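You operate a simulated robot arm through the tools that you are given. There is no shell and no other tool. Be economical: measure what you need, move in short steps, check, and stop when the job is done.

You run a simulated two-armed robot. Do the job below in one go: nothing can be reset, and whatever is moved stays where it is left.

JOB
Take the flat green cloth from the top of the steel table with the heat block and lay it out flat on the top of the box table.

The check looks at the end state, three seconds after you hand in, the way a careful person would. Anything else that was tipped, shoved, dropped, spilled or broken makes it a failure. Flat cloth is picked up by pressing the open fingertips on it (5 to 10 N) and closing them slowly along it; thin cloth reads only 2 to 8 mm in the jaws.

ROBOT AND FRAMES
Two 7-joint arms with two-finger parallel grippers on one trunk, on a base that drives. Base frame: it is fixed to the floor where the robot stands at the start and does not move with it; the origin is under the middle of the robot, x ahead of it, y to its left, z up. Units: mm, rad, N and s.
The left shoulder is at the start at [70, 163, 970], the right one opposite. Places, roughly: top of the box table [1100, 1100, 900]. Payload 3.43 kg a hand.
Tool frame (each hand has its own): the origin (TCP) lies between the finger pads and is the grasp point; the fingertips stand 34 mm ahead of it; z points along the fingers, y is the line along which they close. The gripper opens to 128 mm. The fingers are 24 mm wide and 12 mm thick; the gripper's body (48 by 130 mm) begins 96 mm behind the TCP.
Orientation is told as [roll, pitch, yaw] about the base's x, y, z axes, in that order, counted from this pose: with the fingers straight down and closing along the base's y, the tool's x points along the base's -x, its y along +y and its z along -z.

CONTROLS
- The arms move only by the tool arm_command. It takes "left_motion", "right_motion" or both (then of equal length, played together; a hand with none holds still); each is a list of rows, each a list of 3 entries, a list of its own where there are three numbers: the shift along the tool's x, y, z in units of 500 mm (1.0 is 500 mm), then the turn, a rotation vector about the tool's x, y, z in units of 120 degrees (1.0 is 120 degrees), then the opening in per cent of the stroke, from 0 (shut) to 100 (fully open). In form: [[[dx, dy, dz], [ax, ay, az], gripper], ...]. A call has 1 to 20 rows; each row is the pose to reach, as a shift and turn from the pose commanded when the call began, along the tool's axes at that moment. A call with a number of a shift or a turn outside -1 to 1 is refused whole. Each row takes 0.2 s and may step no farther than 50 mm and 0.15 rad from the row before; otherwise, or with a gripper value out of range, the whole call is refused. Where a pose cannot be reached the arm comes as near as it can. A force on the tool above 40 N (or 10 N above the force at the start of the call, whichever is more), or a blocked arm, ends the call early, and 0.2 s more pass. The fingers move at their own pace (about 153 mm/s each) and stop on an object; they squeeze with about 28 N. The grip force told is the motor's: it shows also when the fingers shut on nothing. Time passes only in rows, and 0.2 s behind the last, so rows that repeat a pose let the fingers close. It gives the time, the measured TCP pose, the force on the tool (base axes), the opening and the grip force at its end, in the units of the frame above (readings bear some noise), and new pictures: "views" is both (left out), scene, wrist or none (wrist: the cameras of the hands that moved).
- Cameras (640 x 400 px; columns grow to the right, rows downward): "scene" is now at [144.1, 12, 1221.1]; the picture's right is [0.13, -0.99, -0.00], its down [-0.37, -0.05, -0.93] and it looks along [0.92, 0.12, -0.37] (base axes); focal length 288 px, centre (320, 200). "left" rides on the left gripper at [76, 11, -160] in its tool frame; the picture's right is [-0.15, 0.99, 0.00], its down [-0.88, -0.13, -0.46] and it looks along [-0.45, -0.07, 0.89] (tool axes); focal length 234 px, centre (320, 200). "right" rides on the right gripper at [76, -11, -160] in its tool frame; the picture's right is [0.15, 0.99, 0.00], its down [-0.88, 0.13, -0.46] and it looks along [-0.45, 0.07, 0.89] (tool axes); focal length 234 px, centre (320, 200). There is no depth. A picture from a camera that has moved, and an enlarged one, comes with that camera's place and axes in the base frame and with its lens.
- move_column(by): slides the trunk up (or, below 0, down) by that many mm; the arms and the scene camera ride with it, the base frame stays. It gives what a move gives, with no picture.
- steer(legs): drives the robot by 1 to 6 legs, each [ahead, left, turn to the left] in mm, mm and rad, along the robot's own axes; the way and the turn of a leg run together, so that a leg with both is an arc; at most 1500 mm and 3.142 rad a leg. The arms and the cameras ride along, it lands a little off, and it stops where it bumps. It gives what a move gives, and a new picture of the scene camera.
- pan_tilt(pan, tilt): turns the head with the scene camera to pan (to the left, within 1.501 rad either way) and tilt (down, from -0.506 to 1.204), counted from straight ahead of the robot. It gives what a move gives, and a new picture of the scene camera.
- enlarge(camera, box): a new picture of the part [left, top, right, bottom] of that camera's present view, enlarged. It takes no simulated time.
- job_done(): hands the job in; it is judged then, once.

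Go step by step. Nothing tells you exact positions but the pictures and the camera data: compare them with the known pose of the tool, close in by small moves and look again before you grip or let go. The budget is 120 turns and 170 pictures, counting those below and the enlarged ones. Unless the task says otherwise, let go and move clear before handing in, and close with one line.

The tools are called after "Request:" as a command line: name --argument value ..., lists and objects as JSON in quotes. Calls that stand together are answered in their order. arm_command: Moves the arms, as the interface text tells. Its arguments: {"type":"object","properties":{"left_motion":{"type":"array"},"right_motion":{"type":"array"},"views":{"type":"string","enum":["both","scene","wrist","none"]}},"required":[]} The other tools are called the same way: move_column (by) slides the trunk up or down; steer (legs) drives the base; pan_tilt (pan, tilt) turns the head that bears the scene camera; enlarge (camera, box) takes an enlarged picture of a part of a camera's view; job_done () hands the job in.

At the start:

```text
t: 0.0
left_position: [579.1, 206.6, 997.5]
left_tool_rot: [0.0, 0.0, 0.0]
left_contact_force: [-0.1, 1.0, -0.2]
left_finger_gap: 127.5
left_grasp_force: 0.1
right_position: [599.8, -306.4, 954.9]
right_tool_rot: [0.0, -0.001, 0.001]
right_contact_force: [0.6, 0.4, 0.4]
right_finger_gap: 128.2
right_grasp_force: 0.0
trunk travel left (down, up): [-450.0, 490.0]
robot x, y, heading: [-2.0, -5.7, 0.001]
head pan, tilt: [0.131, 0.379]
```

scene: 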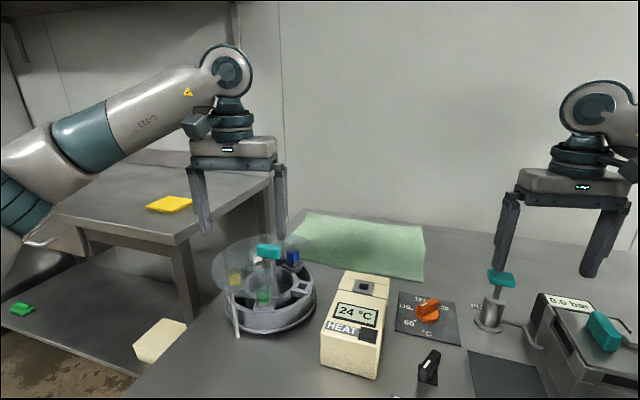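
right: 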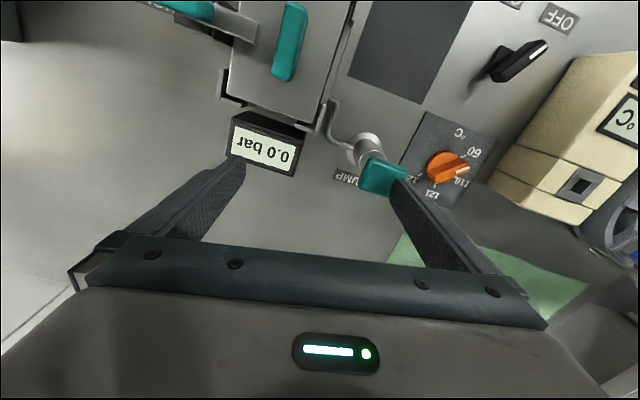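
left: 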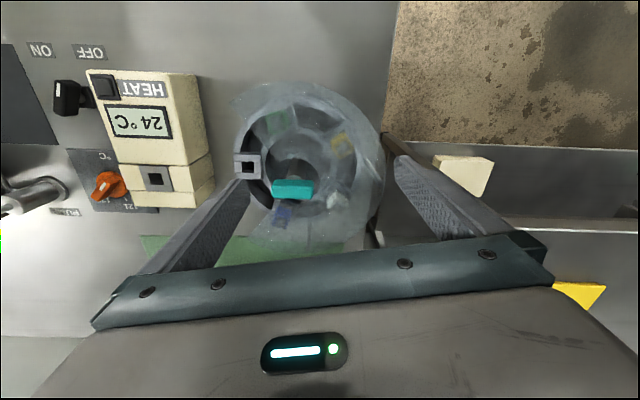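

The green cloth lies at the back of the steel table, at about x 780–1180 and y −230 to 215. I'll look left to find the box table.

Request:
pan_tilt --pan 0.8 --tilt 0.4

Request:
pan_tilt --pan 0.0 --tilt 0.75

```text
t: 1.1
left_position: [578.6, 208.1, 999.4]
left_tool_rot: [0.002, 0.0, -0.001]
left_contact_force: [-0.1, 0.1, 0.4]
left_finger_gap: 128.0
left_grasp_force: 0.0
right_position: [600.1, -306.4, 955.5]
right_tool_rot: [0.0, 0.001, -0.001]
right_contact_force: [-0.1, -0.7, 0.1]
right_finger_gap: 128.2
right_grasp_force: 0.1
trunk travel left (down, up): [-450.0, 490.0]
robot x, y, heading: [-2.4, 1.6, -0.001]
head pan, tilt: [0.799, 0.4]
camera scene: at [116.7, 66.2, 1219.2], right [0.72, -0.7, 0.0], down [-0.27, -0.28, -0.92], along [0.64, 0.66, -0.39], focal length 288 px, centre (320, 200)
```

scene: 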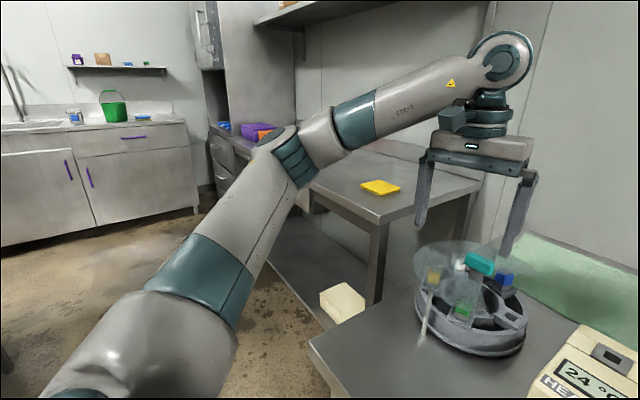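

```text
t: 2.2
left_position: [579.1, 207.5, 998.2]
left_tool_rot: [0.0, -0.001, -0.001]
left_contact_force: [-0.1, -0.4, 0.7]
left_finger_gap: 128.0
left_grasp_force: 0.0
right_position: [599.0, -306.9, 954.8]
right_tool_rot: [0.0, -0.003, 0.0]
right_contact_force: [0.2, -0.1, 0.4]
right_finger_gap: 127.9
right_grasp_force: 0.0
trunk travel left (down, up): [-450.0, 490.0]
robot x, y, heading: [1.2, -1.2, 0.003]
head pan, tilt: [0.0, 0.75]
camera scene: at [134.9, 0.0, 1188.2], right [0.0, -1.0, 0.0], down [-0.68, 0.0, -0.73], along [0.73, 0.0, -0.68], focal length 288 px, centre (320, 200)
```

scene: 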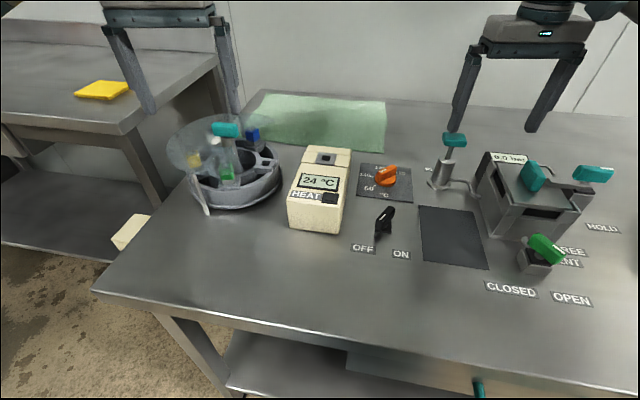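

The table with the yellow pad has its top near z 890, but the arm hides part of it. Before touching anything I'll back off and shift left to see that table properly and find clear space on it.

Request:
steer --legs '[[-350, 0, 0], [0, 600, 0]]'

Request:
pan_tilt --pan 0.15 --tilt 0.3

```text
t: 7.5
left_position: [216.2, 816.1, 998.2]
left_tool_rot: [0.001, 0.0, 0.008]
left_contact_force: [0.0, -0.6, -0.2]
left_finger_gap: 128.1
left_grasp_force: 0.0
right_position: [240.7, 300.4, 954.6]
right_tool_rot: [-0.001, 0.0, 0.01]
right_contact_force: [0.1, -0.6, -1.2]
right_finger_gap: 128.2
right_grasp_force: 0.1
trunk travel left (down, up): [-450.0, 490.0]
robot x, y, heading: [-361.7, 603.8, 0.005]
head pan, tilt: [0.0, 0.75]
camera scene: at [-225.9, 604.2, 1188.1], right [0.01, -1.0, 0.0], down [-0.68, -0.01, -0.73], along [0.73, 0.01, -0.68], focal length 288 px, centre (320, 200)
```

scene: 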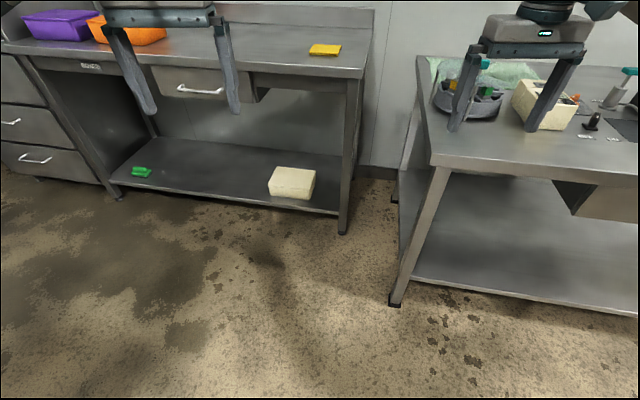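

```text
t: 8.4
left_position: [216.8, 813.3, 996.9]
left_tool_rot: [-0.001, 0.001, 0.008]
left_contact_force: [-0.1, -0.7, -0.3]
left_finger_gap: 127.7
left_grasp_force: 0.1
right_position: [241.4, 300.2, 954.5]
right_tool_rot: [0.001, 0.0, 0.008]
right_contact_force: [-0.6, -1.1, -0.3]
right_finger_gap: 128.1
right_grasp_force: 0.0
trunk travel left (down, up): [-450.0, 490.0]
robot x, y, heading: [-359.8, 603.1, 0.012]
head pan, tilt: [0.15, 0.3]
camera scene: at [-216.5, 617.8, 1228.4], right [0.16, -0.99, 0.0], down [-0.29, -0.05, -0.95], along [0.94, 0.15, -0.3], focal length 288 px, centre (320, 200)
```

scene: 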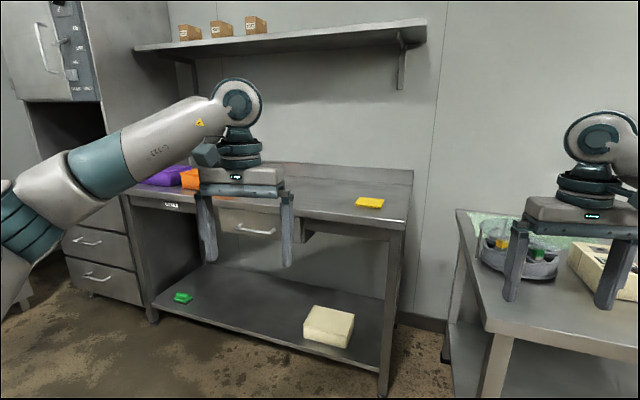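

The box table carries purple and orange boxes at its left, the yellow pad at about (840, 600), clear space between, and a wall shelf overhead. I'll raise the trunk and go back to the steel table, standing square to the cloth.

Request:
move_column --by 250

Request:
pan_tilt --pan 0.0 --tilt 0.7

Request:
steer --legs '[[0, 0, -0.18], [0, -352, 0], [330, 0, 0]]'

```text
t: 11.0
left_position: [217.5, 815.6, 1248.7]
left_tool_rot: [0.0, 0.001, 0.007]
left_contact_force: [-0.6, -0.4, -0.7]
left_finger_gap: 128.1
left_grasp_force: 0.0
right_position: [241.9, 299.6, 1203.6]
right_tool_rot: [0.0, 0.001, 0.009]
right_contact_force: [0.5, -0.2, -1.1]
right_finger_gap: 128.0
right_grasp_force: 0.1
trunk travel left (down, up): [-700.0, 240.0]
robot x, y, heading: [-360.4, 600.3, 0.003]
head pan, tilt: [0.15, 0.3]
```

```text
t: 11.8
left_position: [217.2, 815.7, 1249.5]
left_tool_rot: [0.001, 0.001, 0.008]
left_contact_force: [0.9, 0.3, -0.7]
left_finger_gap: 128.1
left_grasp_force: 0.0
right_position: [240.8, 300.2, 1203.9]
right_tool_rot: [0.002, 0.0, 0.008]
right_contact_force: [0.9, 0.7, -0.6]
right_finger_gap: 127.8
right_grasp_force: 0.1
trunk travel left (down, up): [-700.0, 240.0]
robot x, y, heading: [-358.8, 601.3, 0.005]
head pan, tilt: [0.0, 0.7]
camera scene: at [-223.8, 603.8, 1442.5], right [0.01, -1.0, 0.0], down [-0.64, -0.01, -0.77], along [0.77, 0.01, -0.64], focal length 288 px, centre (320, 200)
```

scene: 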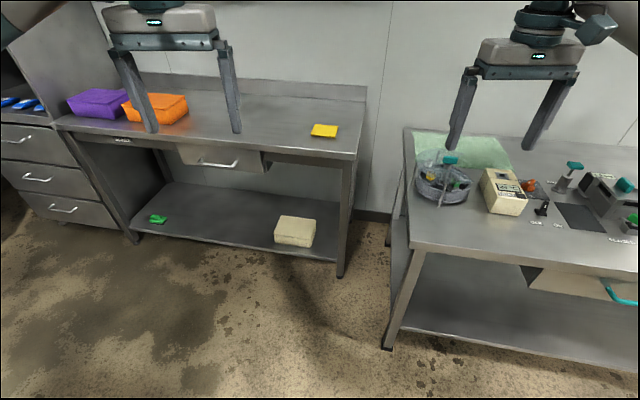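

```text
t: 16.6
left_position: [508.3, 304.4, 1248.6]
left_tool_rot: [0.0, -0.002, -0.178]
left_contact_force: [0.0, 0.5, -0.1]
left_finger_gap: 127.8
left_grasp_force: 0.1
right_position: [437.2, -206.3, 1206.0]
right_tool_rot: [0.001, 0.0, -0.18]
right_contact_force: [-0.1, -0.6, 0.8]
right_finger_gap: 127.8
right_grasp_force: 0.1
trunk travel left (down, up): [-700.0, 240.0]
robot x, y, heading: [-98.0, 201.5, -0.182]
head pan, tilt: [0.0, 0.7]
camera scene: at [36.1, 177.4, 1442.5], right [-0.18, -0.98, 0.0], down [-0.63, 0.11, -0.77], along [0.75, -0.14, -0.64], focal length 288 px, centre (320, 200)
```

scene: 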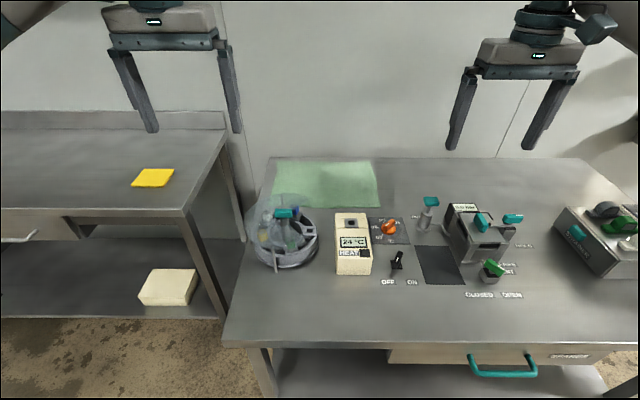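

I'm square to the cloth now, so I'll enlarge the view to fix its corners.

Request:
enlarge --camera "scene" --box '[230, 140, 450, 278]'

```text
2.90 times, centred on (340, 209) of scene
camera zoom: at [36.1, 177.4, 1442.5], right [-0.18, -0.98, 0.0], down [-0.63, 0.11, -0.77], along [0.75, -0.14, -0.64], focal length 836 px, centre (262, 174)
```

zoom: 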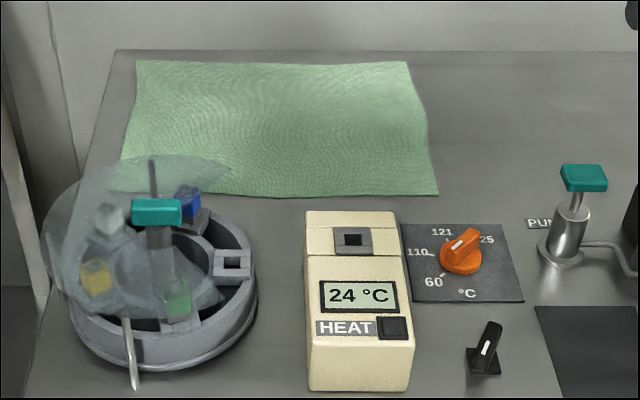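

The cloth is about 405 × 305 mm, with near corners at about (848, 211) and (768, −184). I'll drive in, lower the trunk part way, and then bring the hands over those corners.

Request:
steer --legs '[[140, -20, 0]]'

Request:
move_column --by -140

```text
t: 17.9
left_position: [639.5, 261.7, 1249.6]
left_tool_rot: [0.001, -0.001, -0.176]
left_contact_force: [0.0, -0.1, 0.9]
left_finger_gap: 128.1
left_grasp_force: 0.1
right_position: [570.0, -249.1, 1206.1]
right_tool_rot: [-0.001, -0.001, -0.176]
right_contact_force: [0.1, -0.2, 0.9]
right_finger_gap: 127.9
right_grasp_force: 0.1
trunk travel left (down, up): [-700.0, 240.0]
robot x, y, heading: [34.0, 160.1, -0.18]
head pan, tilt: [0.0, 0.7]
camera scene: at [167.8, 134.4, 1442.6], right [-0.17, -0.98, 0.0], down [-0.63, 0.11, -0.77], along [0.75, -0.13, -0.64], focal length 288 px, centre (320, 200)
```

scene: 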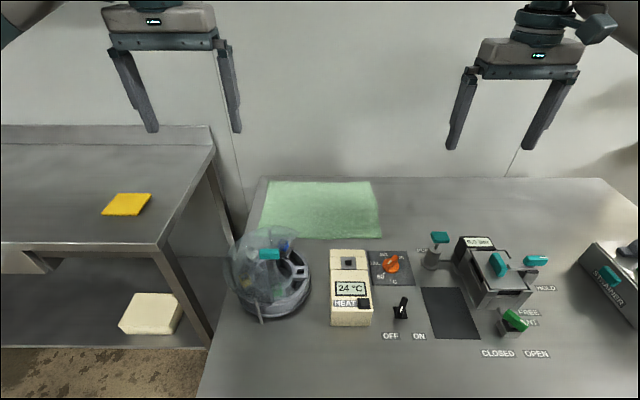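

```text
t: 19.6
left_position: [641.3, 261.6, 1108.7]
left_tool_rot: [0.0, -0.002, -0.179]
left_contact_force: [-0.6, -0.3, 0.0]
left_finger_gap: 128.2
left_grasp_force: 0.0
right_position: [570.3, -249.0, 1065.0]
right_tool_rot: [-0.001, -0.001, -0.177]
right_contact_force: [0.5, 0.7, -0.3]
right_finger_gap: 128.1
right_grasp_force: 0.1
trunk travel left (down, up): [-560.0, 380.0]
robot x, y, heading: [34.1, 155.6, -0.181]
head pan, tilt: [0.0, 0.7]
```

I'll move both hands forward at height and then down to hover above the near corners.

Request:
arm_command --left_motion '[[[-0.082, -0.015, 0], [0, 0, 0], 100], [[-0.164, -0.031, 0], [0, 0, 0], 80], [[-0.246, -0.046, 0], [0, 0, 0], 60], [[-0.328, -0.061, 0], [0, 0, 0], 40], [[-0.41, -0.077, 0], [0, 0, 0], 30], [[-0.492, -0.092, 0], [0, 0, 0], 30], [[-0.492, -0.092, 0.084], [0, 0, 0], 30], [[-0.492, -0.092, 0.168], [0, 0, 0], 30], [[-0.492, -0.092, 0.252], [0, 0, 0], 30], [[-0.492, -0.092, 0.335], [0, 0, 0], 30], [[-0.492, -0.092, 0.418], [0, 0, 0], 30], [[-0.492, -0.092, 0.418], [0, 0, 0], 30]]' --right_motion '[[[-0.07, 0.046, 0], [0, 0, 0], 100], [[-0.14, 0.093, 0], [0, 0, 0], 80], [[-0.211, 0.139, 0], [0, 0, 0], 60], [[-0.281, 0.185, 0], [0, 0, 0], 40], [[-0.352, 0.232, 0], [0, 0, 0], 30], [[-0.422, 0.278, 0], [0, 0, 0], 30], [[-0.422, 0.278, 0.066], [0, 0, 0], 30], [[-0.422, 0.278, 0.132], [0, 0, 0], 30], [[-0.422, 0.278, 0.198], [0, 0, 0], 30], [[-0.422, 0.278, 0.264], [0, 0, 0], 30], [[-0.422, 0.278, 0.33], [0, 0, 0], 30], [[-0.422, 0.278, 0.33], [0, 0, 0], 30]]' --views "both"

```text
t: 22.2
left_position: [878.5, 170.7, 902.8]
left_tool_rot: [0.002, 0.0, -0.171]
left_contact_force: [-0.1, -0.4, 0.2]
left_finger_gap: 38.4
left_grasp_force: 0.0
left hand out of reach, approached as far as the arm can: row 6, 7, 8, 9
right_position: [801.3, -150.3, 898.0]
right_tool_rot: [0.0, -0.001, -0.176]
right_contact_force: [-0.2, -0.9, 0.5]
right_finger_gap: 38.5
right_grasp_force: 0.1
right hand out of reach, approached as far as the arm can: row 6
trunk travel left (down, up): [-560.0, 380.0]
robot x, y, heading: [35.7, 159.7, -0.175]
head pan, tilt: [0.0, 0.7]
camera scene: at [168.6, 134.0, 1302.5], right [-0.17, -0.98, 0.0], down [-0.63, 0.11, -0.77], along [0.75, -0.13, -0.64], focal length 288 px, centre (320, 200)
camera right: at [725.2, -147.1, 1056.6], right [0.03, 1.0, 0.0], down [0.89, -0.03, 0.46], along [0.46, -0.01, -0.89], focal length 234 px, centre (320, 200)
camera left: at [805.7, 193.3, 1061.1], right [0.31, 0.95, 0.0], down [0.85, -0.28, 0.46], along [0.43, -0.14, -0.89], focal length 234 px, centre (320, 200)
```

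scene: 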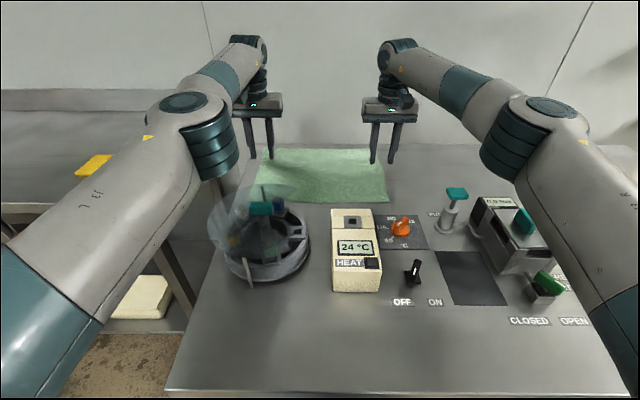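
right: 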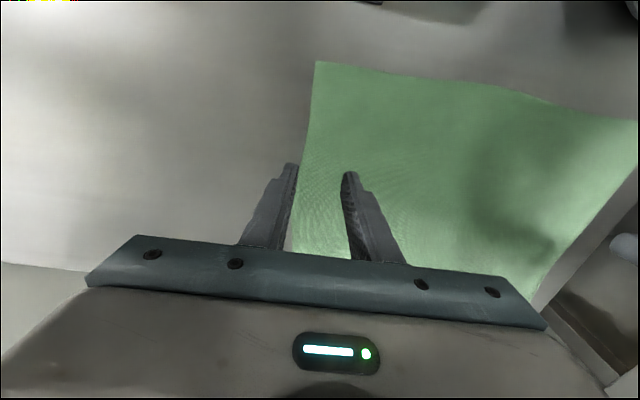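
left: 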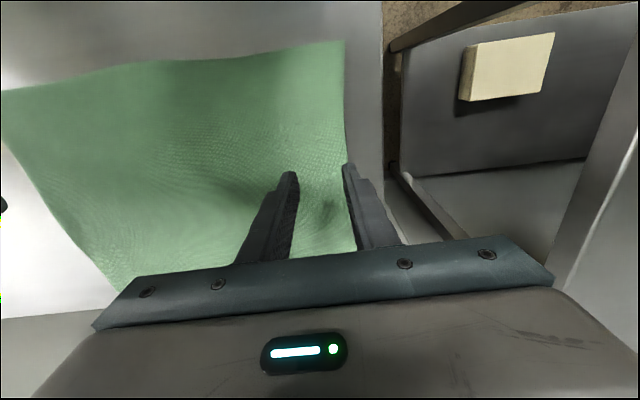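

The wrist cameras put the cloth's near edge closer to me, with corners at about (783, 225) and (711, −150). That fits a surface near z 810 rather than 751. I'll pull both hands back to sit just inside the corners and look again.

Request:
arm_command --left_motion '[[[0.053, 0.004, 0], [0, 0, 0], 30], [[0.105, 0.008, 0], [0, 0, 0], 30], [[0.158, 0.013, 0], [0, 0, 0], 30], [[0.158, 0.013, 0], [0, 0, 0], 30]]' --right_motion '[[[0.042, 0.009, 0], [0, 0, 0], 30], [[0.085, 0.018, 0], [0, 0, 0], 30], [[0.127, 0.028, 0], [0, 0, 0], 30], [[0.127, 0.028, 0], [0, 0, 0], 30]]'

Request:
enlarge --camera "scene" --box '[200, 80, 420, 218]'

```text
t: 23.2
left_position: [878.5, 168.6, 901.6]
left_tool_rot: [0.0, 0.002, -0.175]
left_contact_force: [0.9, 0.3, -0.4]
left_finger_gap: 38.3
left_grasp_force: 0.1
left hand out of reach, approached as far as the arm can: row 1, 2, 3, 4
right_position: [744.3, -124.1, 899.0]
right_tool_rot: [-0.001, 0.001, -0.177]
right_contact_force: [-0.7, -0.8, -0.2]
right_finger_gap: 38.1
right_grasp_force: 0.1
trunk travel left (down, up): [-560.0, 380.0]
robot x, y, heading: [33.6, 156.5, -0.181]
head pan, tilt: [0.0, 0.7]
camera scene: at [169.4, 134.1, 1302.3], right [-0.17, -0.98, 0.0], down [-0.63, 0.11, -0.76], along [0.75, -0.13, -0.64], focal length 288 px, centre (320, 200)
camera right: at [666.8, -122.3, 1057.9], right [0.03, 1.0, 0.0], down [0.89, -0.03, 0.46], along [0.46, -0.01, -0.89], focal length 234 px, centre (320, 200)
camera left: at [805.8, 191.9, 1061.7], right [0.32, 0.95, 0.0], down [0.85, -0.28, 0.45], along [0.43, -0.14, -0.89], focal length 234 px, centre (320, 200)
```

scene: 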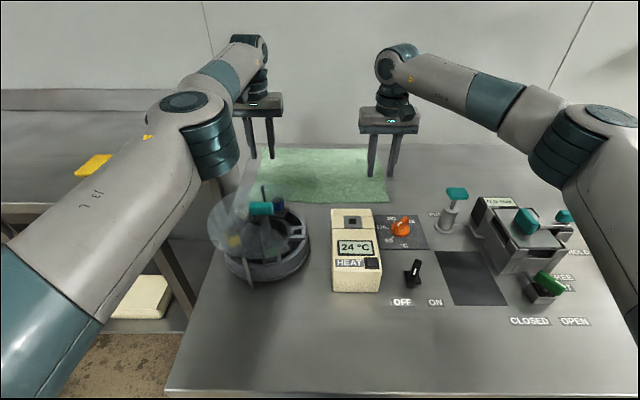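
right: 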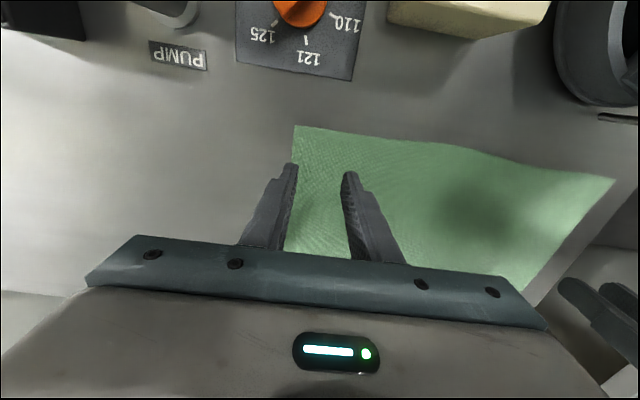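
left: 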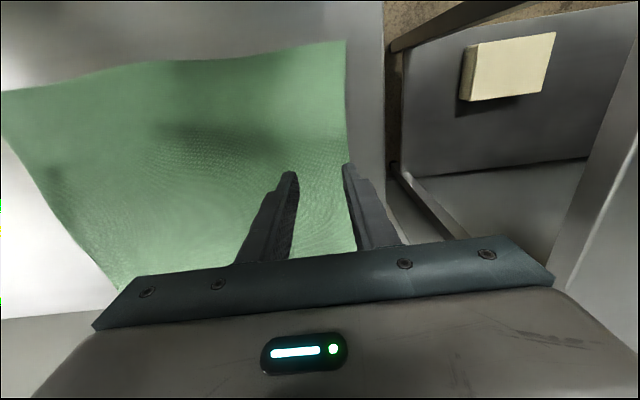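

```text
2.90 times, centred on (310, 149) of scene
camera zoom: at [169.4, 134.1, 1302.3], right [-0.17, -0.98, 0.0], down [-0.63, 0.11, -0.76], along [0.75, -0.13, -0.64], focal length 836 px, centre (349, 348)
```

zoom: 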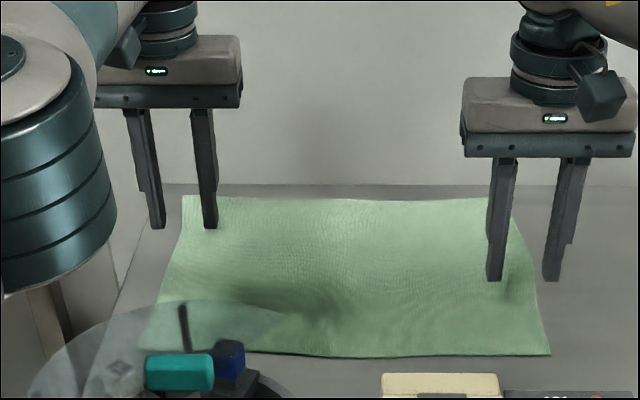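

The right hand is well placed just inside its corner, and the surface works out at z ≈ 806. The left arm is jammed at its reach limit, so I'll lift it, bring it back, and come down again.

Request:
arm_command --left_motion '[[[0.0, 0.0, -0.08], [0, 0, 0], 30], [[0.04, 0.004, -0.16], [0, 0, 0], 30], [[0.1, 0.008, -0.2], [0, 0, 0], 30], [[0.18, 0.013, -0.2], [0, 0, 0], 30], [[0.24, 0.013, -0.2], [0, 0, 0], 30], [[0.24, 0.013, -0.2], [0, 0, 0], 30]]' --views "scene"

```text
t: 24.6
left_position: [764.3, 197.0, 1003.1]
left_tool_rot: [0.001, 0.0, -0.173]
left_contact_force: [0.3, -0.2, 0.0]
left_finger_gap: 38.3
left_grasp_force: 0.0
right_position: [744.2, -125.4, 898.1]
right_tool_rot: [0.001, 0.0, -0.177]
right_contact_force: [-0.3, -0.1, -0.4]
right_finger_gap: 38.2
right_grasp_force: 0.0
trunk travel left (down, up): [-560.0, 380.0]
robot x, y, heading: [35.0, 156.0, -0.176]
head pan, tilt: [0.0, 0.7]
camera scene: at [169.6, 133.7, 1302.3], right [-0.17, -0.98, 0.0], down [-0.63, 0.11, -0.76], along [0.75, -0.13, -0.64], focal length 288 px, centre (320, 200)
```

scene: 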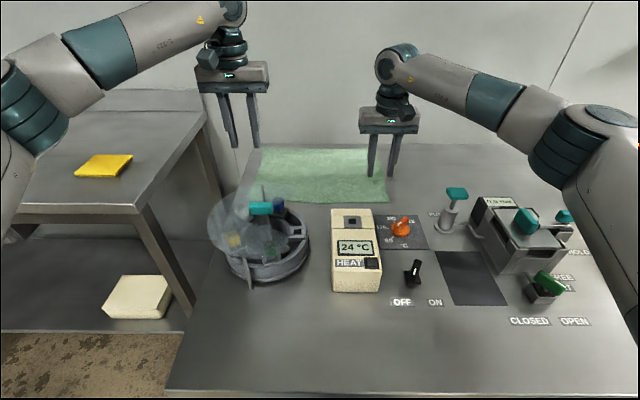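

The left arm is free and well shaped again, so I'll bring it forward a little and down to the hover.

Request:
arm_command --left_motion '[[[-0.038, 0.0, 0.04], [0, 0, 0], 30], [[-0.076, 0.001, 0.08], [0, 0, 0], 30], [[-0.076, 0.001, 0.145], [0, 0, 0], 30], [[-0.076, 0.001, 0.206], [0, 0, 0], 30], [[-0.076, 0.001, 0.206], [0, 0, 0], 30]]'

Request:
enlarge --camera "scene" --box '[200, 80, 420, 218]'

```text
t: 25.8
left_position: [801.4, 188.7, 903.0]
left_tool_rot: [0.002, -0.002, -0.177]
left_contact_force: [-0.3, -0.2, 1.1]
left_finger_gap: 38.0
left_grasp_force: 0.2
right_position: [743.5, -125.2, 899.1]
right_tool_rot: [0.0, -0.002, -0.175]
right_contact_force: [-0.2, -0.3, 0.9]
right_finger_gap: 38.5
right_grasp_force: 0.0
trunk travel left (down, up): [-560.0, 380.0]
robot x, y, heading: [37.7, 155.1, -0.176]
head pan, tilt: [0.0, 0.7]
camera scene: at [168.7, 134.0, 1302.5], right [-0.18, -0.98, 0.0], down [-0.63, 0.11, -0.77], along [0.75, -0.13, -0.64], focal length 288 px, centre (320, 200)
camera left: at [727.7, 213.0, 1061.0], right [0.32, 0.95, 0.0], down [0.84, -0.28, 0.46], along [0.43, -0.14, -0.89], focal length 234 px, centre (320, 200)
```

scene: 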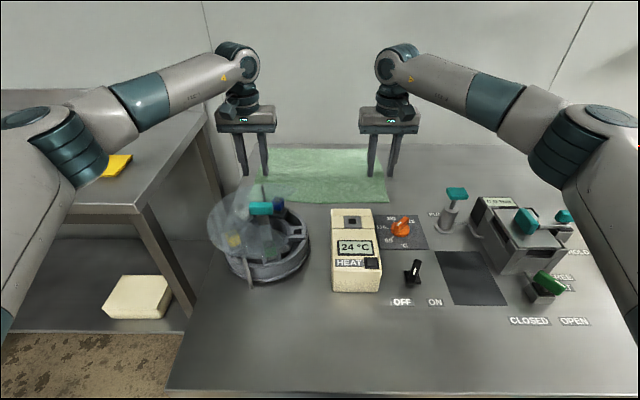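
left: 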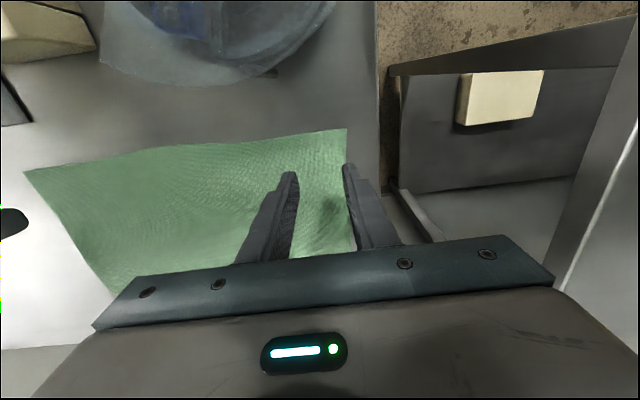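

```text
2.90 times, centred on (310, 149) of scene
camera zoom: at [168.7, 134.0, 1302.5], right [-0.18, -0.98, 0.0], down [-0.63, 0.11, -0.77], along [0.75, -0.13, -0.64], focal length 836 px, centre (349, 348)
```

zoom: 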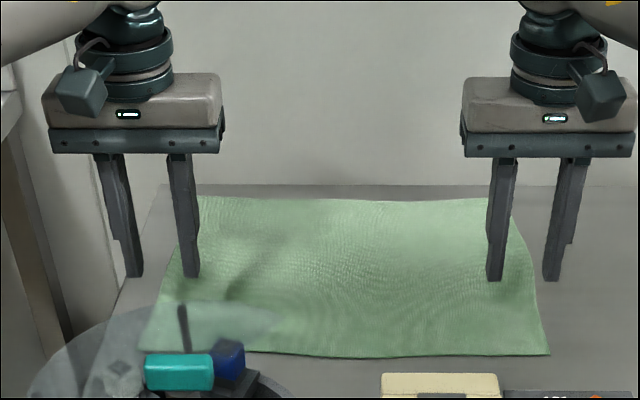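

Both hands sit just inside their corners. I'll nudge each about 9 mm inward and lower to just above the cloth.

Request:
arm_command --left_motion '[[[0, -0.016, 0.04], [0, 0, 0], 30], [[0, -0.016, 0.08], [0, 0, 0], 30], [[0, -0.016, 0.1], [0, 0, 0], 30], [[0, -0.016, 0.1], [0, 0, 0], 30]]' --right_motion '[[[0, 0.02, 0.035], [0, 0, 0], 30], [[0, 0.02, 0.072], [0, 0, 0], 30], [[0, 0.02, 0.092], [0, 0, 0], 30], [[0, 0.02, 0.092], [0, 0, 0], 30]]' --views "wrist"

```text
t: 26.8
left_position: [800.4, 180.6, 852.1]
left_tool_rot: [-0.001, -0.003, -0.176]
left_contact_force: [-1.1, 0.2, 0.2]
left_finger_gap: 38.4
left_grasp_force: 0.0
right_position: [746.2, -115.9, 854.9]
right_tool_rot: [0.0, 0.001, -0.177]
right_contact_force: [-0.9, 0.0, 1.3]
right_finger_gap: 38.6
right_grasp_force: 0.0
trunk travel left (down, up): [-560.0, 380.0]
robot x, y, heading: [33.1, 156.3, -0.175]
head pan, tilt: [0.0, 0.7]
camera right: at [669.3, -112.8, 1012.6], right [0.03, 1.0, 0.0], down [0.89, -0.03, 0.46], along [0.46, -0.01, -0.89], focal length 234 px, centre (320, 200)
camera left: at [727.8, 205.1, 1011.6], right [0.32, 0.95, 0.0], down [0.84, -0.28, 0.46], along [0.43, -0.15, -0.89], focal length 234 px, centre (320, 200)
```

right: 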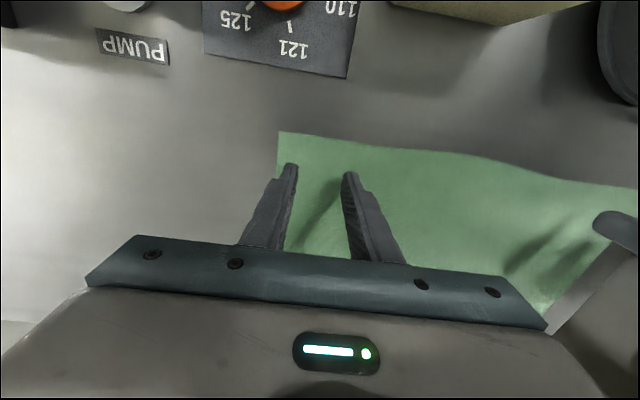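
left: 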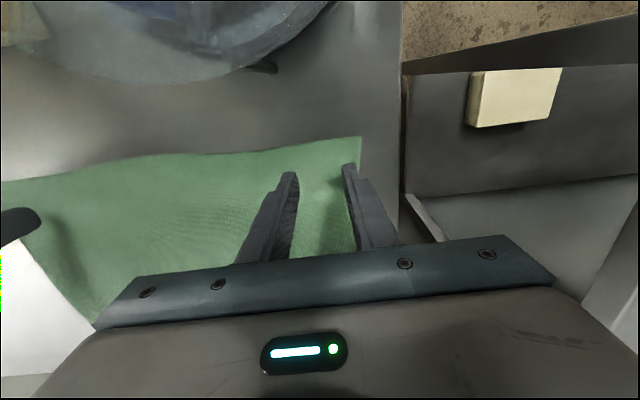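

I'm still above the cloth, so I'll creep down in small steps and watch the contact force.

Request:
arm_command --left_motion '[[[0, 0, 0.01], [0, 0, 0], 30], [[0, 0, 0.018], [0, 0, 0], 30], [[0, 0, 0.018], [0, 0, 0], 30]]' --right_motion '[[[0, 0, 0.01], [0, 0, 0], 30], [[0, 0, 0.022], [0, 0, 0], 30], [[0, 0, 0.022], [0, 0, 0], 30]]' --views "none"

Request:
arm_command --left_motion '[[[0, 0, 0.006], [0, 0, 0], 30], [[0, 0, 0.01], [0, 0, 0], 30], [[0, 0, 0.01], [0, 0, 0], 30]]' --right_motion '[[[0, 0, 0.006], [0, 0, 0], 30], [[0, 0, 0.01], [0, 0, 0], 30], [[0, 0, 0.01], [0, 0, 0], 30]]' --views "none"

```text
t: 27.6
left_position: [801.2, 180.9, 842.9]
left_tool_rot: [0.0, 0.0, -0.176]
left_contact_force: [0.3, -1.0, -0.1]
left_finger_gap: 38.4
left_grasp_force: 0.0
right_position: [744.9, -114.3, 842.8]
right_tool_rot: [0.0, -0.003, -0.176]
right_contact_force: [0.1, 0.4, 0.5]
right_finger_gap: 38.4
right_grasp_force: 0.0
trunk travel left (down, up): [-560.0, 380.0]
robot x, y, heading: [30.1, 159.3, -0.176]
head pan, tilt: [0.0, 0.7]
```

```text
t: 28.4
left_position: [800.3, 181.1, 837.7]
left_tool_rot: [0.001, 0.0, -0.178]
left_contact_force: [0.5, 0.3, 0.0]
left_finger_gap: 38.2
left_grasp_force: 0.0
right_position: [744.5, -112.7, 838.0]
right_tool_rot: [-0.001, 0.0, -0.176]
right_contact_force: [-0.1, -1.1, 0.6]
right_finger_gap: 38.2
right_grasp_force: 0.0
trunk travel left (down, up): [-560.0, 380.0]
robot x, y, heading: [37.9, 156.2, -0.18]
head pan, tilt: [0.0, 0.7]
```

No contact yet at z 838, so I'll keep creeping.

Request:
arm_command --left_motion '[[[0, 0, 0.006], [0, 0, 0], 30], [[0, 0, 0.012], [0, 0, 0], 30], [[0, 0, 0.012], [0, 0, 0], 30]]' --right_motion '[[[0, 0, 0.006], [0, 0, 0], 30], [[0, 0, 0.012], [0, 0, 0], 30], [[0, 0, 0.012], [0, 0, 0], 30]]' --views "wrist"

```text
t: 29.2
left_position: [801.4, 180.1, 835.6]
left_tool_rot: [-0.003, -0.006, -0.177]
left_contact_force: [3.2, 0.2, 17.8]
left_finger_gap: 38.5
left_grasp_force: 0.0
right_position: [742.9, -113.9, 836.0]
right_tool_rot: [0.001, -0.005, -0.176]
right_contact_force: [2.1, -0.5, 12.9]
right_finger_gap: 38.7
right_grasp_force: 0.1
trunk travel left (down, up): [-560.0, 380.0]
robot x, y, heading: [32.9, 158.3, -0.176]
head pan, tilt: [0.0, 0.7]
camera right: at [666.1, -111.7, 993.4], right [0.03, 1.0, 0.0], down [0.89, -0.03, 0.46], along [0.46, -0.01, -0.89], focal length 234 px, centre (320, 200)
camera left: at [726.3, 204.8, 993.9], right [0.32, 0.95, 0.0], down [0.84, -0.28, 0.46], along [0.44, -0.15, -0.89], focal length 234 px, centre (320, 200)
```

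right: 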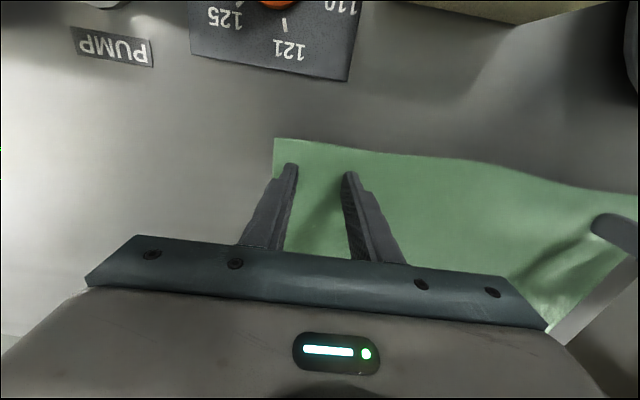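
left: 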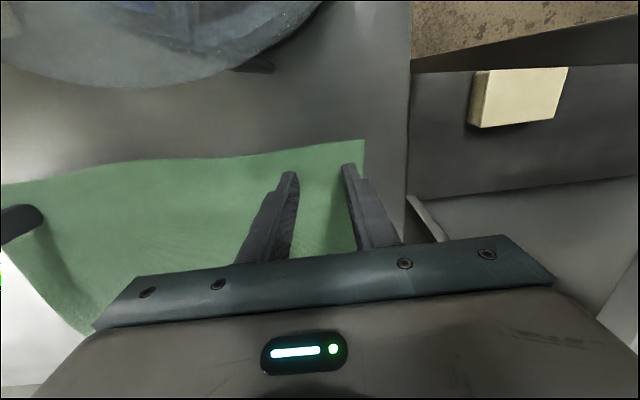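

Contact is made, with the surface at z ≈ 802. I'll ease off to about 8 N and close slowly along the cloth.

Request:
arm_command --left_motion '[[[0, 0, -0.0042], [0, 0, 0], 30], [[0, 0, -0.0042], [0, 0, 0], 27], [[0, 0, -0.0042], [0, 0, 0], 24], [[0, 0, -0.0042], [0, 0, 0], 21], [[0, 0, -0.0042], [0, 0, 0], 18], [[0, 0, -0.0042], [0, 0, 0], 15], [[0, 0, -0.0042], [0, 0, 0], 12], [[0, 0, -0.0042], [0, 0, 0], 9], [[0, 0, -0.0042], [0, 0, 0], 6], [[0, 0, -0.0042], [0, 0, 0], 3], [[0, 0, -0.0042], [0, 0, 0], 0], [[0, 0, -0.0042], [0, 0, 0], 0], [[0, 0, -0.0042], [0, 0, 0], 0]]' --right_motion '[[[0, 0, -0.002], [0, 0, 0], 30], [[0, 0, -0.002], [0, 0, 0], 27], [[0, 0, -0.002], [0, 0, 0], 24], [[0, 0, -0.002], [0, 0, 0], 21], [[0, 0, -0.002], [0, 0, 0], 18], [[0, 0, -0.002], [0, 0, 0], 15], [[0, 0, -0.002], [0, 0, 0], 12], [[0, 0, -0.002], [0, 0, 0], 9], [[0, 0, -0.002], [0, 0, 0], 6], [[0, 0, -0.002], [0, 0, 0], 3], [[0, 0, -0.002], [0, 0, 0], 0], [[0, 0, -0.002], [0, 0, 0], 0], [[0, 0, -0.002], [0, 0, 0], 0]]' --views "wrist"

```text
t: 32.0
left_position: [799.9, 181.3, 835.1]
left_tool_rot: [0.001, -0.003, -0.177]
left_contact_force: [0.3, 0.6, 6.7]
left_finger_gap: 0.2
left_grasp_force: 27.8
right_position: [742.1, -114.8, 835.1]
right_tool_rot: [0.001, -0.001, -0.177]
right_contact_force: [-0.7, -2.1, 17.6]
right_finger_gap: 6.2
right_grasp_force: 27.4
trunk travel left (down, up): [-560.0, 380.0]
robot x, y, heading: [34.5, 156.7, -0.173]
head pan, tilt: [0.0, 0.7]
camera right: at [665.9, -112.1, 993.5], right [0.03, 1.0, 0.0], down [0.89, -0.03, 0.46], along [0.46, -0.01, -0.89], focal length 234 px, centre (320, 200)
camera left: at [726.1, 204.6, 994.2], right [0.32, 0.95, 0.0], down [0.84, -0.28, 0.46], along [0.44, -0.15, -0.89], focal length 234 px, centre (320, 200)
```

right: 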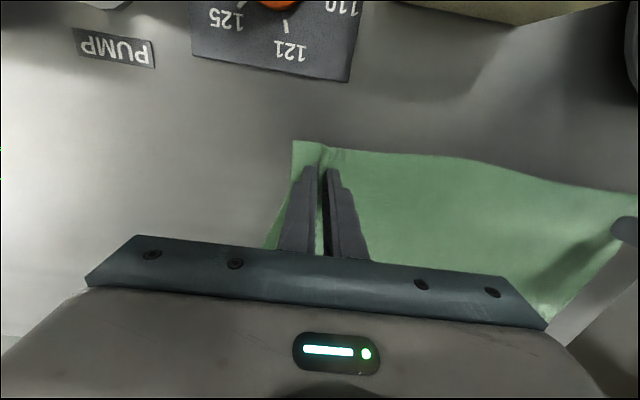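
left: 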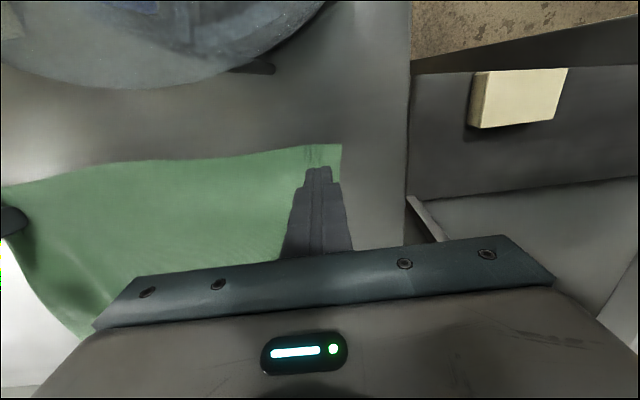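

The right hand has cloth (6 mm), but the left closed on nothing. I'll reopen the left slightly lifted, press a little harder, and close again.

Request:
arm_command --left_motion '[[[0, 0, -0.02], [0, 0, 0], 0], [[0, -0.012, -0.02], [0, 0, 0], 35], [[0, -0.012, -0.02], [0, 0, 0], 35], [[0, -0.012, -0.008], [0, 0, 0], 35], [[0, -0.012, 0.0], [0, 0, 0], 35], [[0, -0.012, 0.002], [0, 0, 0], 35], [[0, -0.012, 0.002], [0, 0, 0], 35]]' --views "wrist"

```text
t: 33.6
left_position: [798.2, 173.9, 835.3]
left_tool_rot: [0.002, -0.001, -0.176]
left_contact_force: [-0.1, 0.5, 4.6]
left_finger_gap: 45.1
left_grasp_force: 0.3
right_position: [743.5, -114.5, 835.4]
right_tool_rot: [0.0, -0.003, -0.176]
right_contact_force: [0.6, -3.3, 19.5]
right_finger_gap: 6.4
right_grasp_force: 28.1
trunk travel left (down, up): [-560.0, 380.0]
robot x, y, heading: [36.9, 156.3, -0.17]
head pan, tilt: [0.0, 0.7]
camera left: at [724.8, 198.8, 994.2], right [0.32, 0.95, 0.0], down [0.84, -0.28, 0.46], along [0.44, -0.15, -0.89], focal length 234 px, centre (320, 200)
```

left: 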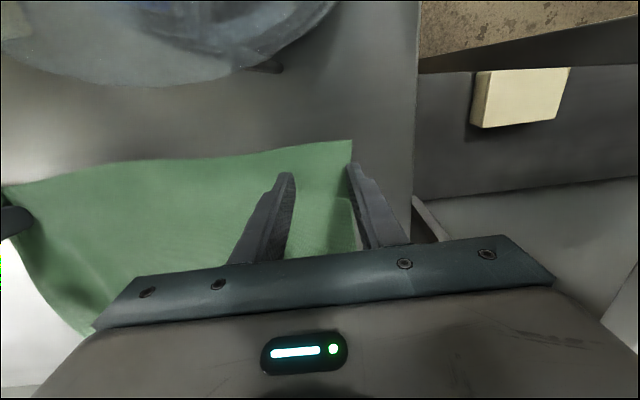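

The outer finger now stands just off the cloth's side. I'll lift, shift 18 mm inward and press again.

Request:
arm_command --left_motion '[[[0, 0, -0.02], [0, 0, 0], 35], [[0, -0.036, -0.02], [0, 0, 0], 35], [[0, -0.036, -0.008], [0, 0, 0], 35], [[0, -0.036, 0.0], [0, 0, 0], 35], [[0, -0.036, 0.002], [0, 0, 0], 35], [[0, -0.036, 0.002], [0, 0, 0], 35]]' --views "wrist"

```text
t: 35.0
left_position: [796.2, 157.1, 836.0]
left_tool_rot: [-0.002, -0.006, -0.177]
left_contact_force: [-0.3, 1.2, 13.8]
left_finger_gap: 45.0
left_grasp_force: 0.2
right_position: [742.9, -114.0, 834.7]
right_tool_rot: [0.0, -0.003, -0.175]
right_contact_force: [3.1, -1.6, 16.3]
right_finger_gap: 6.1
right_grasp_force: 28.3
trunk travel left (down, up): [-560.0, 380.0]
robot x, y, heading: [37.1, 160.0, -0.176]
head pan, tilt: [0.0, 0.7]
camera left: at [721.8, 181.4, 993.8], right [0.32, 0.95, 0.0], down [0.84, -0.28, 0.46], along [0.44, -0.15, -0.89], focal length 234 px, centre (320, 200)
```

left: 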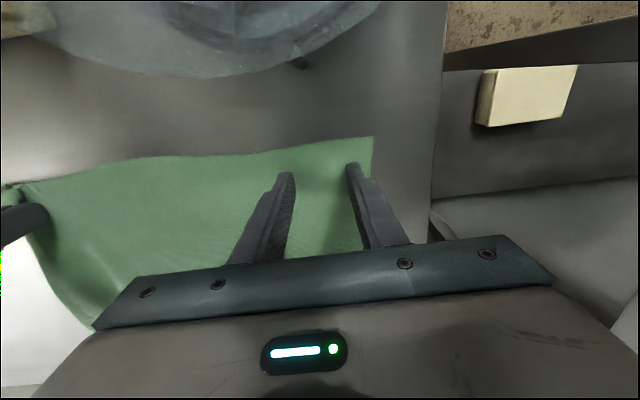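

Both left fingers are on the cloth now. I'll close slowly at about 10 N.

Request:
arm_command --left_motion '[[[0, 0, -0.0012], [0, 0, 0], 32], [[0, 0, -0.0012], [0, 0, 0], 29], [[0, 0, -0.0012], [0, 0, 0], 26], [[0, 0, -0.0012], [0, 0, 0], 23], [[0, 0, -0.0012], [0, 0, 0], 20], [[0, 0, -0.0012], [0, 0, 0], 17], [[0, 0, -0.0012], [0, 0, 0], 14], [[0, 0, -0.0012], [0, 0, 0], 11], [[0, 0, -0.0012], [0, 0, 0], 8], [[0, 0, -0.0012], [0, 0, 0], 5], [[0, 0, -0.0012], [0, 0, 0], 2], [[0, 0, -0.0012], [0, 0, 0], 0], [[0, 0, -0.0012], [0, 0, 0], 0]]' --views "wrist"

```text
t: 37.8
left_position: [795.0, 156.6, 835.4]
left_tool_rot: [-0.001, -0.006, -0.176]
left_contact_force: [-0.6, -4.1, 23.2]
left_finger_gap: 2.3
left_grasp_force: 27.7
right_position: [742.4, -114.4, 834.4]
right_tool_rot: [0.0, -0.003, -0.177]
right_contact_force: [1.7, 3.7, 7.3]
right_finger_gap: 6.0
right_grasp_force: 28.0
trunk travel left (down, up): [-560.0, 380.0]
robot x, y, heading: [32.4, 159.4, -0.177]
head pan, tilt: [0.0, 0.7]
camera left: at [721.6, 181.1, 993.8], right [0.32, 0.95, 0.0], down [0.84, -0.28, 0.46], along [0.44, -0.15, -0.89], focal length 234 px, centre (320, 200)
```

left: 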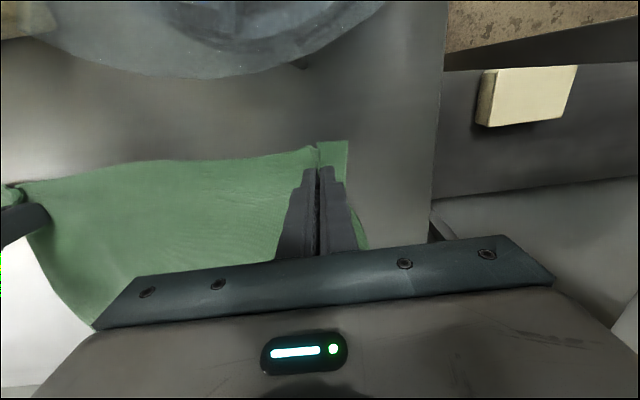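

The left hand has it now too (2.3 mm). I'll lift both gently by 40 mm and check.

Request:
arm_command --left_motion '[[[0, 0, -0.02], [0, 0, 0], 0], [[0, 0, -0.04], [0, 0, 0], 0], [[0, 0, -0.06], [0, 0, 0], 0], [[0, 0, -0.08], [0, 0, 0], 0], [[0, 0, -0.08], [0, 0, 0], 0]]' --right_motion '[[[0, 0, -0.02], [0, 0, 0], 0], [[0, 0, -0.04], [0, 0, 0], 0], [[0, 0, -0.06], [0, 0, 0], 0], [[0, 0, -0.08], [0, 0, 0], 0], [[0, 0, -0.08], [0, 0, 0], 0]]'

```text
t: 39.0
left_position: [797.8, 156.8, 872.8]
left_tool_rot: [-0.001, 0.001, -0.176]
left_contact_force: [-1.1, -6.5, -0.6]
left_finger_gap: 2.2
left_grasp_force: 28.0
right_position: [745.2, -115.3, 873.0]
right_tool_rot: [0.001, -0.002, -0.174]
right_contact_force: [1.3, 5.1, -0.7]
right_finger_gap: 6.0
right_grasp_force: 27.9
trunk travel left (down, up): [-560.0, 380.0]
robot x, y, heading: [39.0, 159.6, -0.173]
head pan, tilt: [0.0, 0.7]
camera scene: at [169.7, 133.9, 1302.3], right [-0.17, -0.98, 0.0], down [-0.63, 0.11, -0.76], along [0.75, -0.13, -0.64], focal length 288 px, centre (320, 200)
camera right: at [669.0, -113.0, 1031.7], right [0.03, 1.0, 0.0], down [0.89, -0.03, 0.46], along [0.46, -0.01, -0.89], focal length 234 px, centre (320, 200)
camera left: at [724.9, 180.7, 1031.5], right [0.32, 0.95, 0.0], down [0.84, -0.28, 0.46], along [0.43, -0.14, -0.89], focal length 234 px, centre (320, 200)
```

scene: 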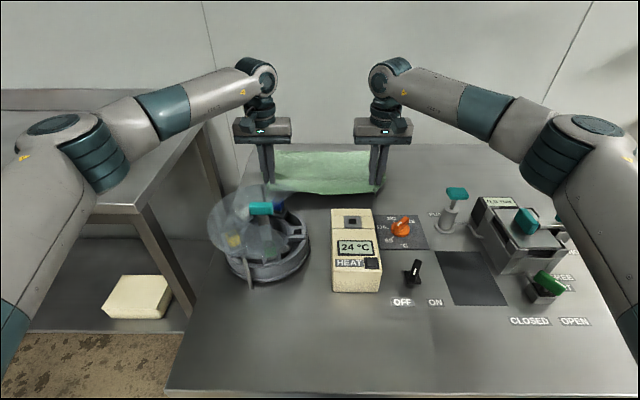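
right: 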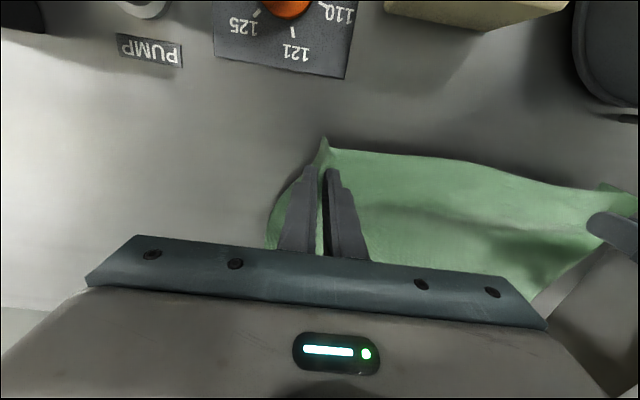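
left: 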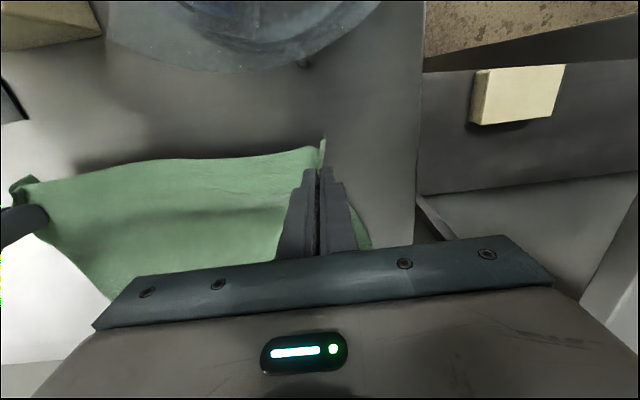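

Both corners hold, with some tension between the hands. I'll bring them a touch together, ease 40 mm forward away from the drum, and raise the trunk.

Request:
arm_command --left_motion '[[[-0.03, -0.008, -0.03], [0, 0, 0], 0], [[-0.06, -0.012, -0.06], [0, 0, 0], 0], [[-0.08, -0.012, -0.09], [0, 0, 0], 0], [[-0.08, -0.012, -0.09], [0, 0, 0], 0]]' --right_motion '[[[-0.03, 0, -0.03], [0, 0, 0], 0], [[-0.06, 0, -0.06], [0, 0, 0], 0], [[-0.08, 0, -0.09], [0, 0, 0], 0], [[-0.08, 0, -0.09], [0, 0, 0], 0]]' --views "none"

Request:
move_column --by 120

Request:
enlarge --camera "scene" --box '[160, 60, 480, 260]'

```text
t: 40.0
left_position: [836.1, 143.9, 918.1]
left_tool_rot: [-0.001, 0.002, -0.176]
left_contact_force: [0.1, 0.2, -0.1]
left_finger_gap: 2.4
left_grasp_force: 27.7
right_position: [784.3, -120.2, 918.9]
right_tool_rot: [0.001, -0.001, -0.177]
right_contact_force: [0.6, -0.1, -0.3]
right_finger_gap: 5.8
right_grasp_force: 27.9
trunk travel left (down, up): [-560.0, 380.0]
robot x, y, heading: [37.8, 157.8, -0.178]
head pan, tilt: [0.0, 0.7]
```

```text
t: 41.5
left_position: [834.7, 143.5, 1037.6]
left_tool_rot: [0.001, -0.001, -0.175]
left_contact_force: [0.6, -0.1, -0.4]
left_finger_gap: 2.3
left_grasp_force: 28.1
right_position: [784.4, -120.4, 1039.0]
right_tool_rot: [0.001, 0.0, -0.177]
right_contact_force: [-0.2, 0.0, -0.5]
right_finger_gap: 5.4
right_grasp_force: 27.6
trunk travel left (down, up): [-680.0, 260.0]
robot x, y, heading: [33.7, 159.7, -0.18]
head pan, tilt: [0.0, 0.7]
```

```text
2.00 times, centred on (320, 160) of scene
camera zoom: at [169.6, 133.9, 1422.3], right [-0.17, -0.98, 0.0], down [-0.63, 0.11, -0.76], along [0.75, -0.13, -0.64], focal length 577 px, centre (320, 280)
```

zoom: 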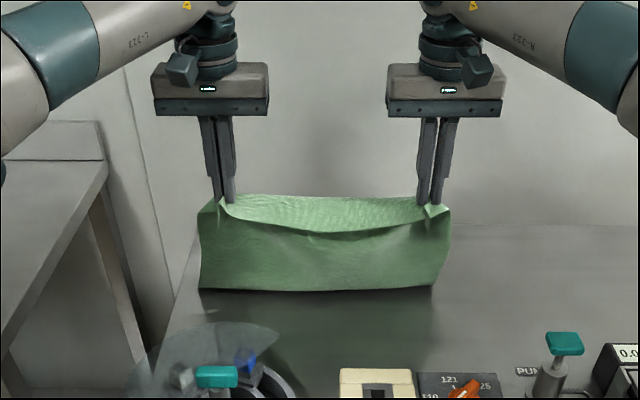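

The cloth hangs between the hands. I'll keep raising.

Request:
move_column --by 150

Request:
enlarge --camera "scene" --box '[0, 0, 640, 400]'

```text
t: 43.2
left_position: [836.7, 142.1, 1188.3]
left_tool_rot: [-0.001, 0.0, -0.176]
left_contact_force: [0.8, 0.0, -0.5]
left_finger_gap: 2.2
left_grasp_force: 28.3
right_position: [784.5, -119.9, 1189.0]
right_tool_rot: [0.001, -0.001, -0.174]
right_contact_force: [-0.4, 0.7, 0.7]
right_finger_gap: 5.9
right_grasp_force: 28.4
trunk travel left (down, up): [-830.0, 110.0]
robot x, y, heading: [37.0, 160.3, -0.181]
head pan, tilt: [0.0, 0.7]
```

```text
1.00 times, centred on (320, 200) of scene
camera zoom: at [169.6, 133.9, 1572.3], right [-0.17, -0.98, 0.0], down [-0.63, 0.11, -0.76], along [0.75, -0.13, -0.64], focal length 288 px, centre (320, 200)
```

zoom: 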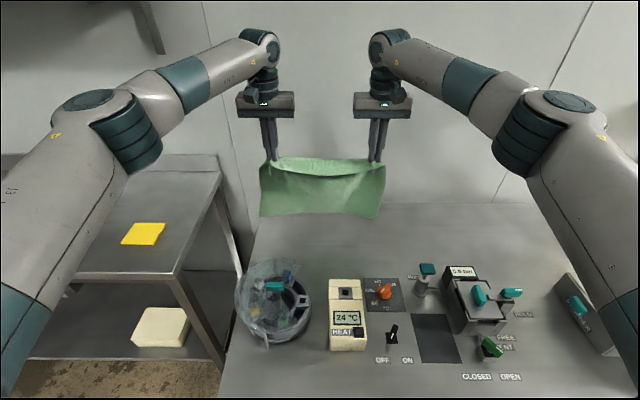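

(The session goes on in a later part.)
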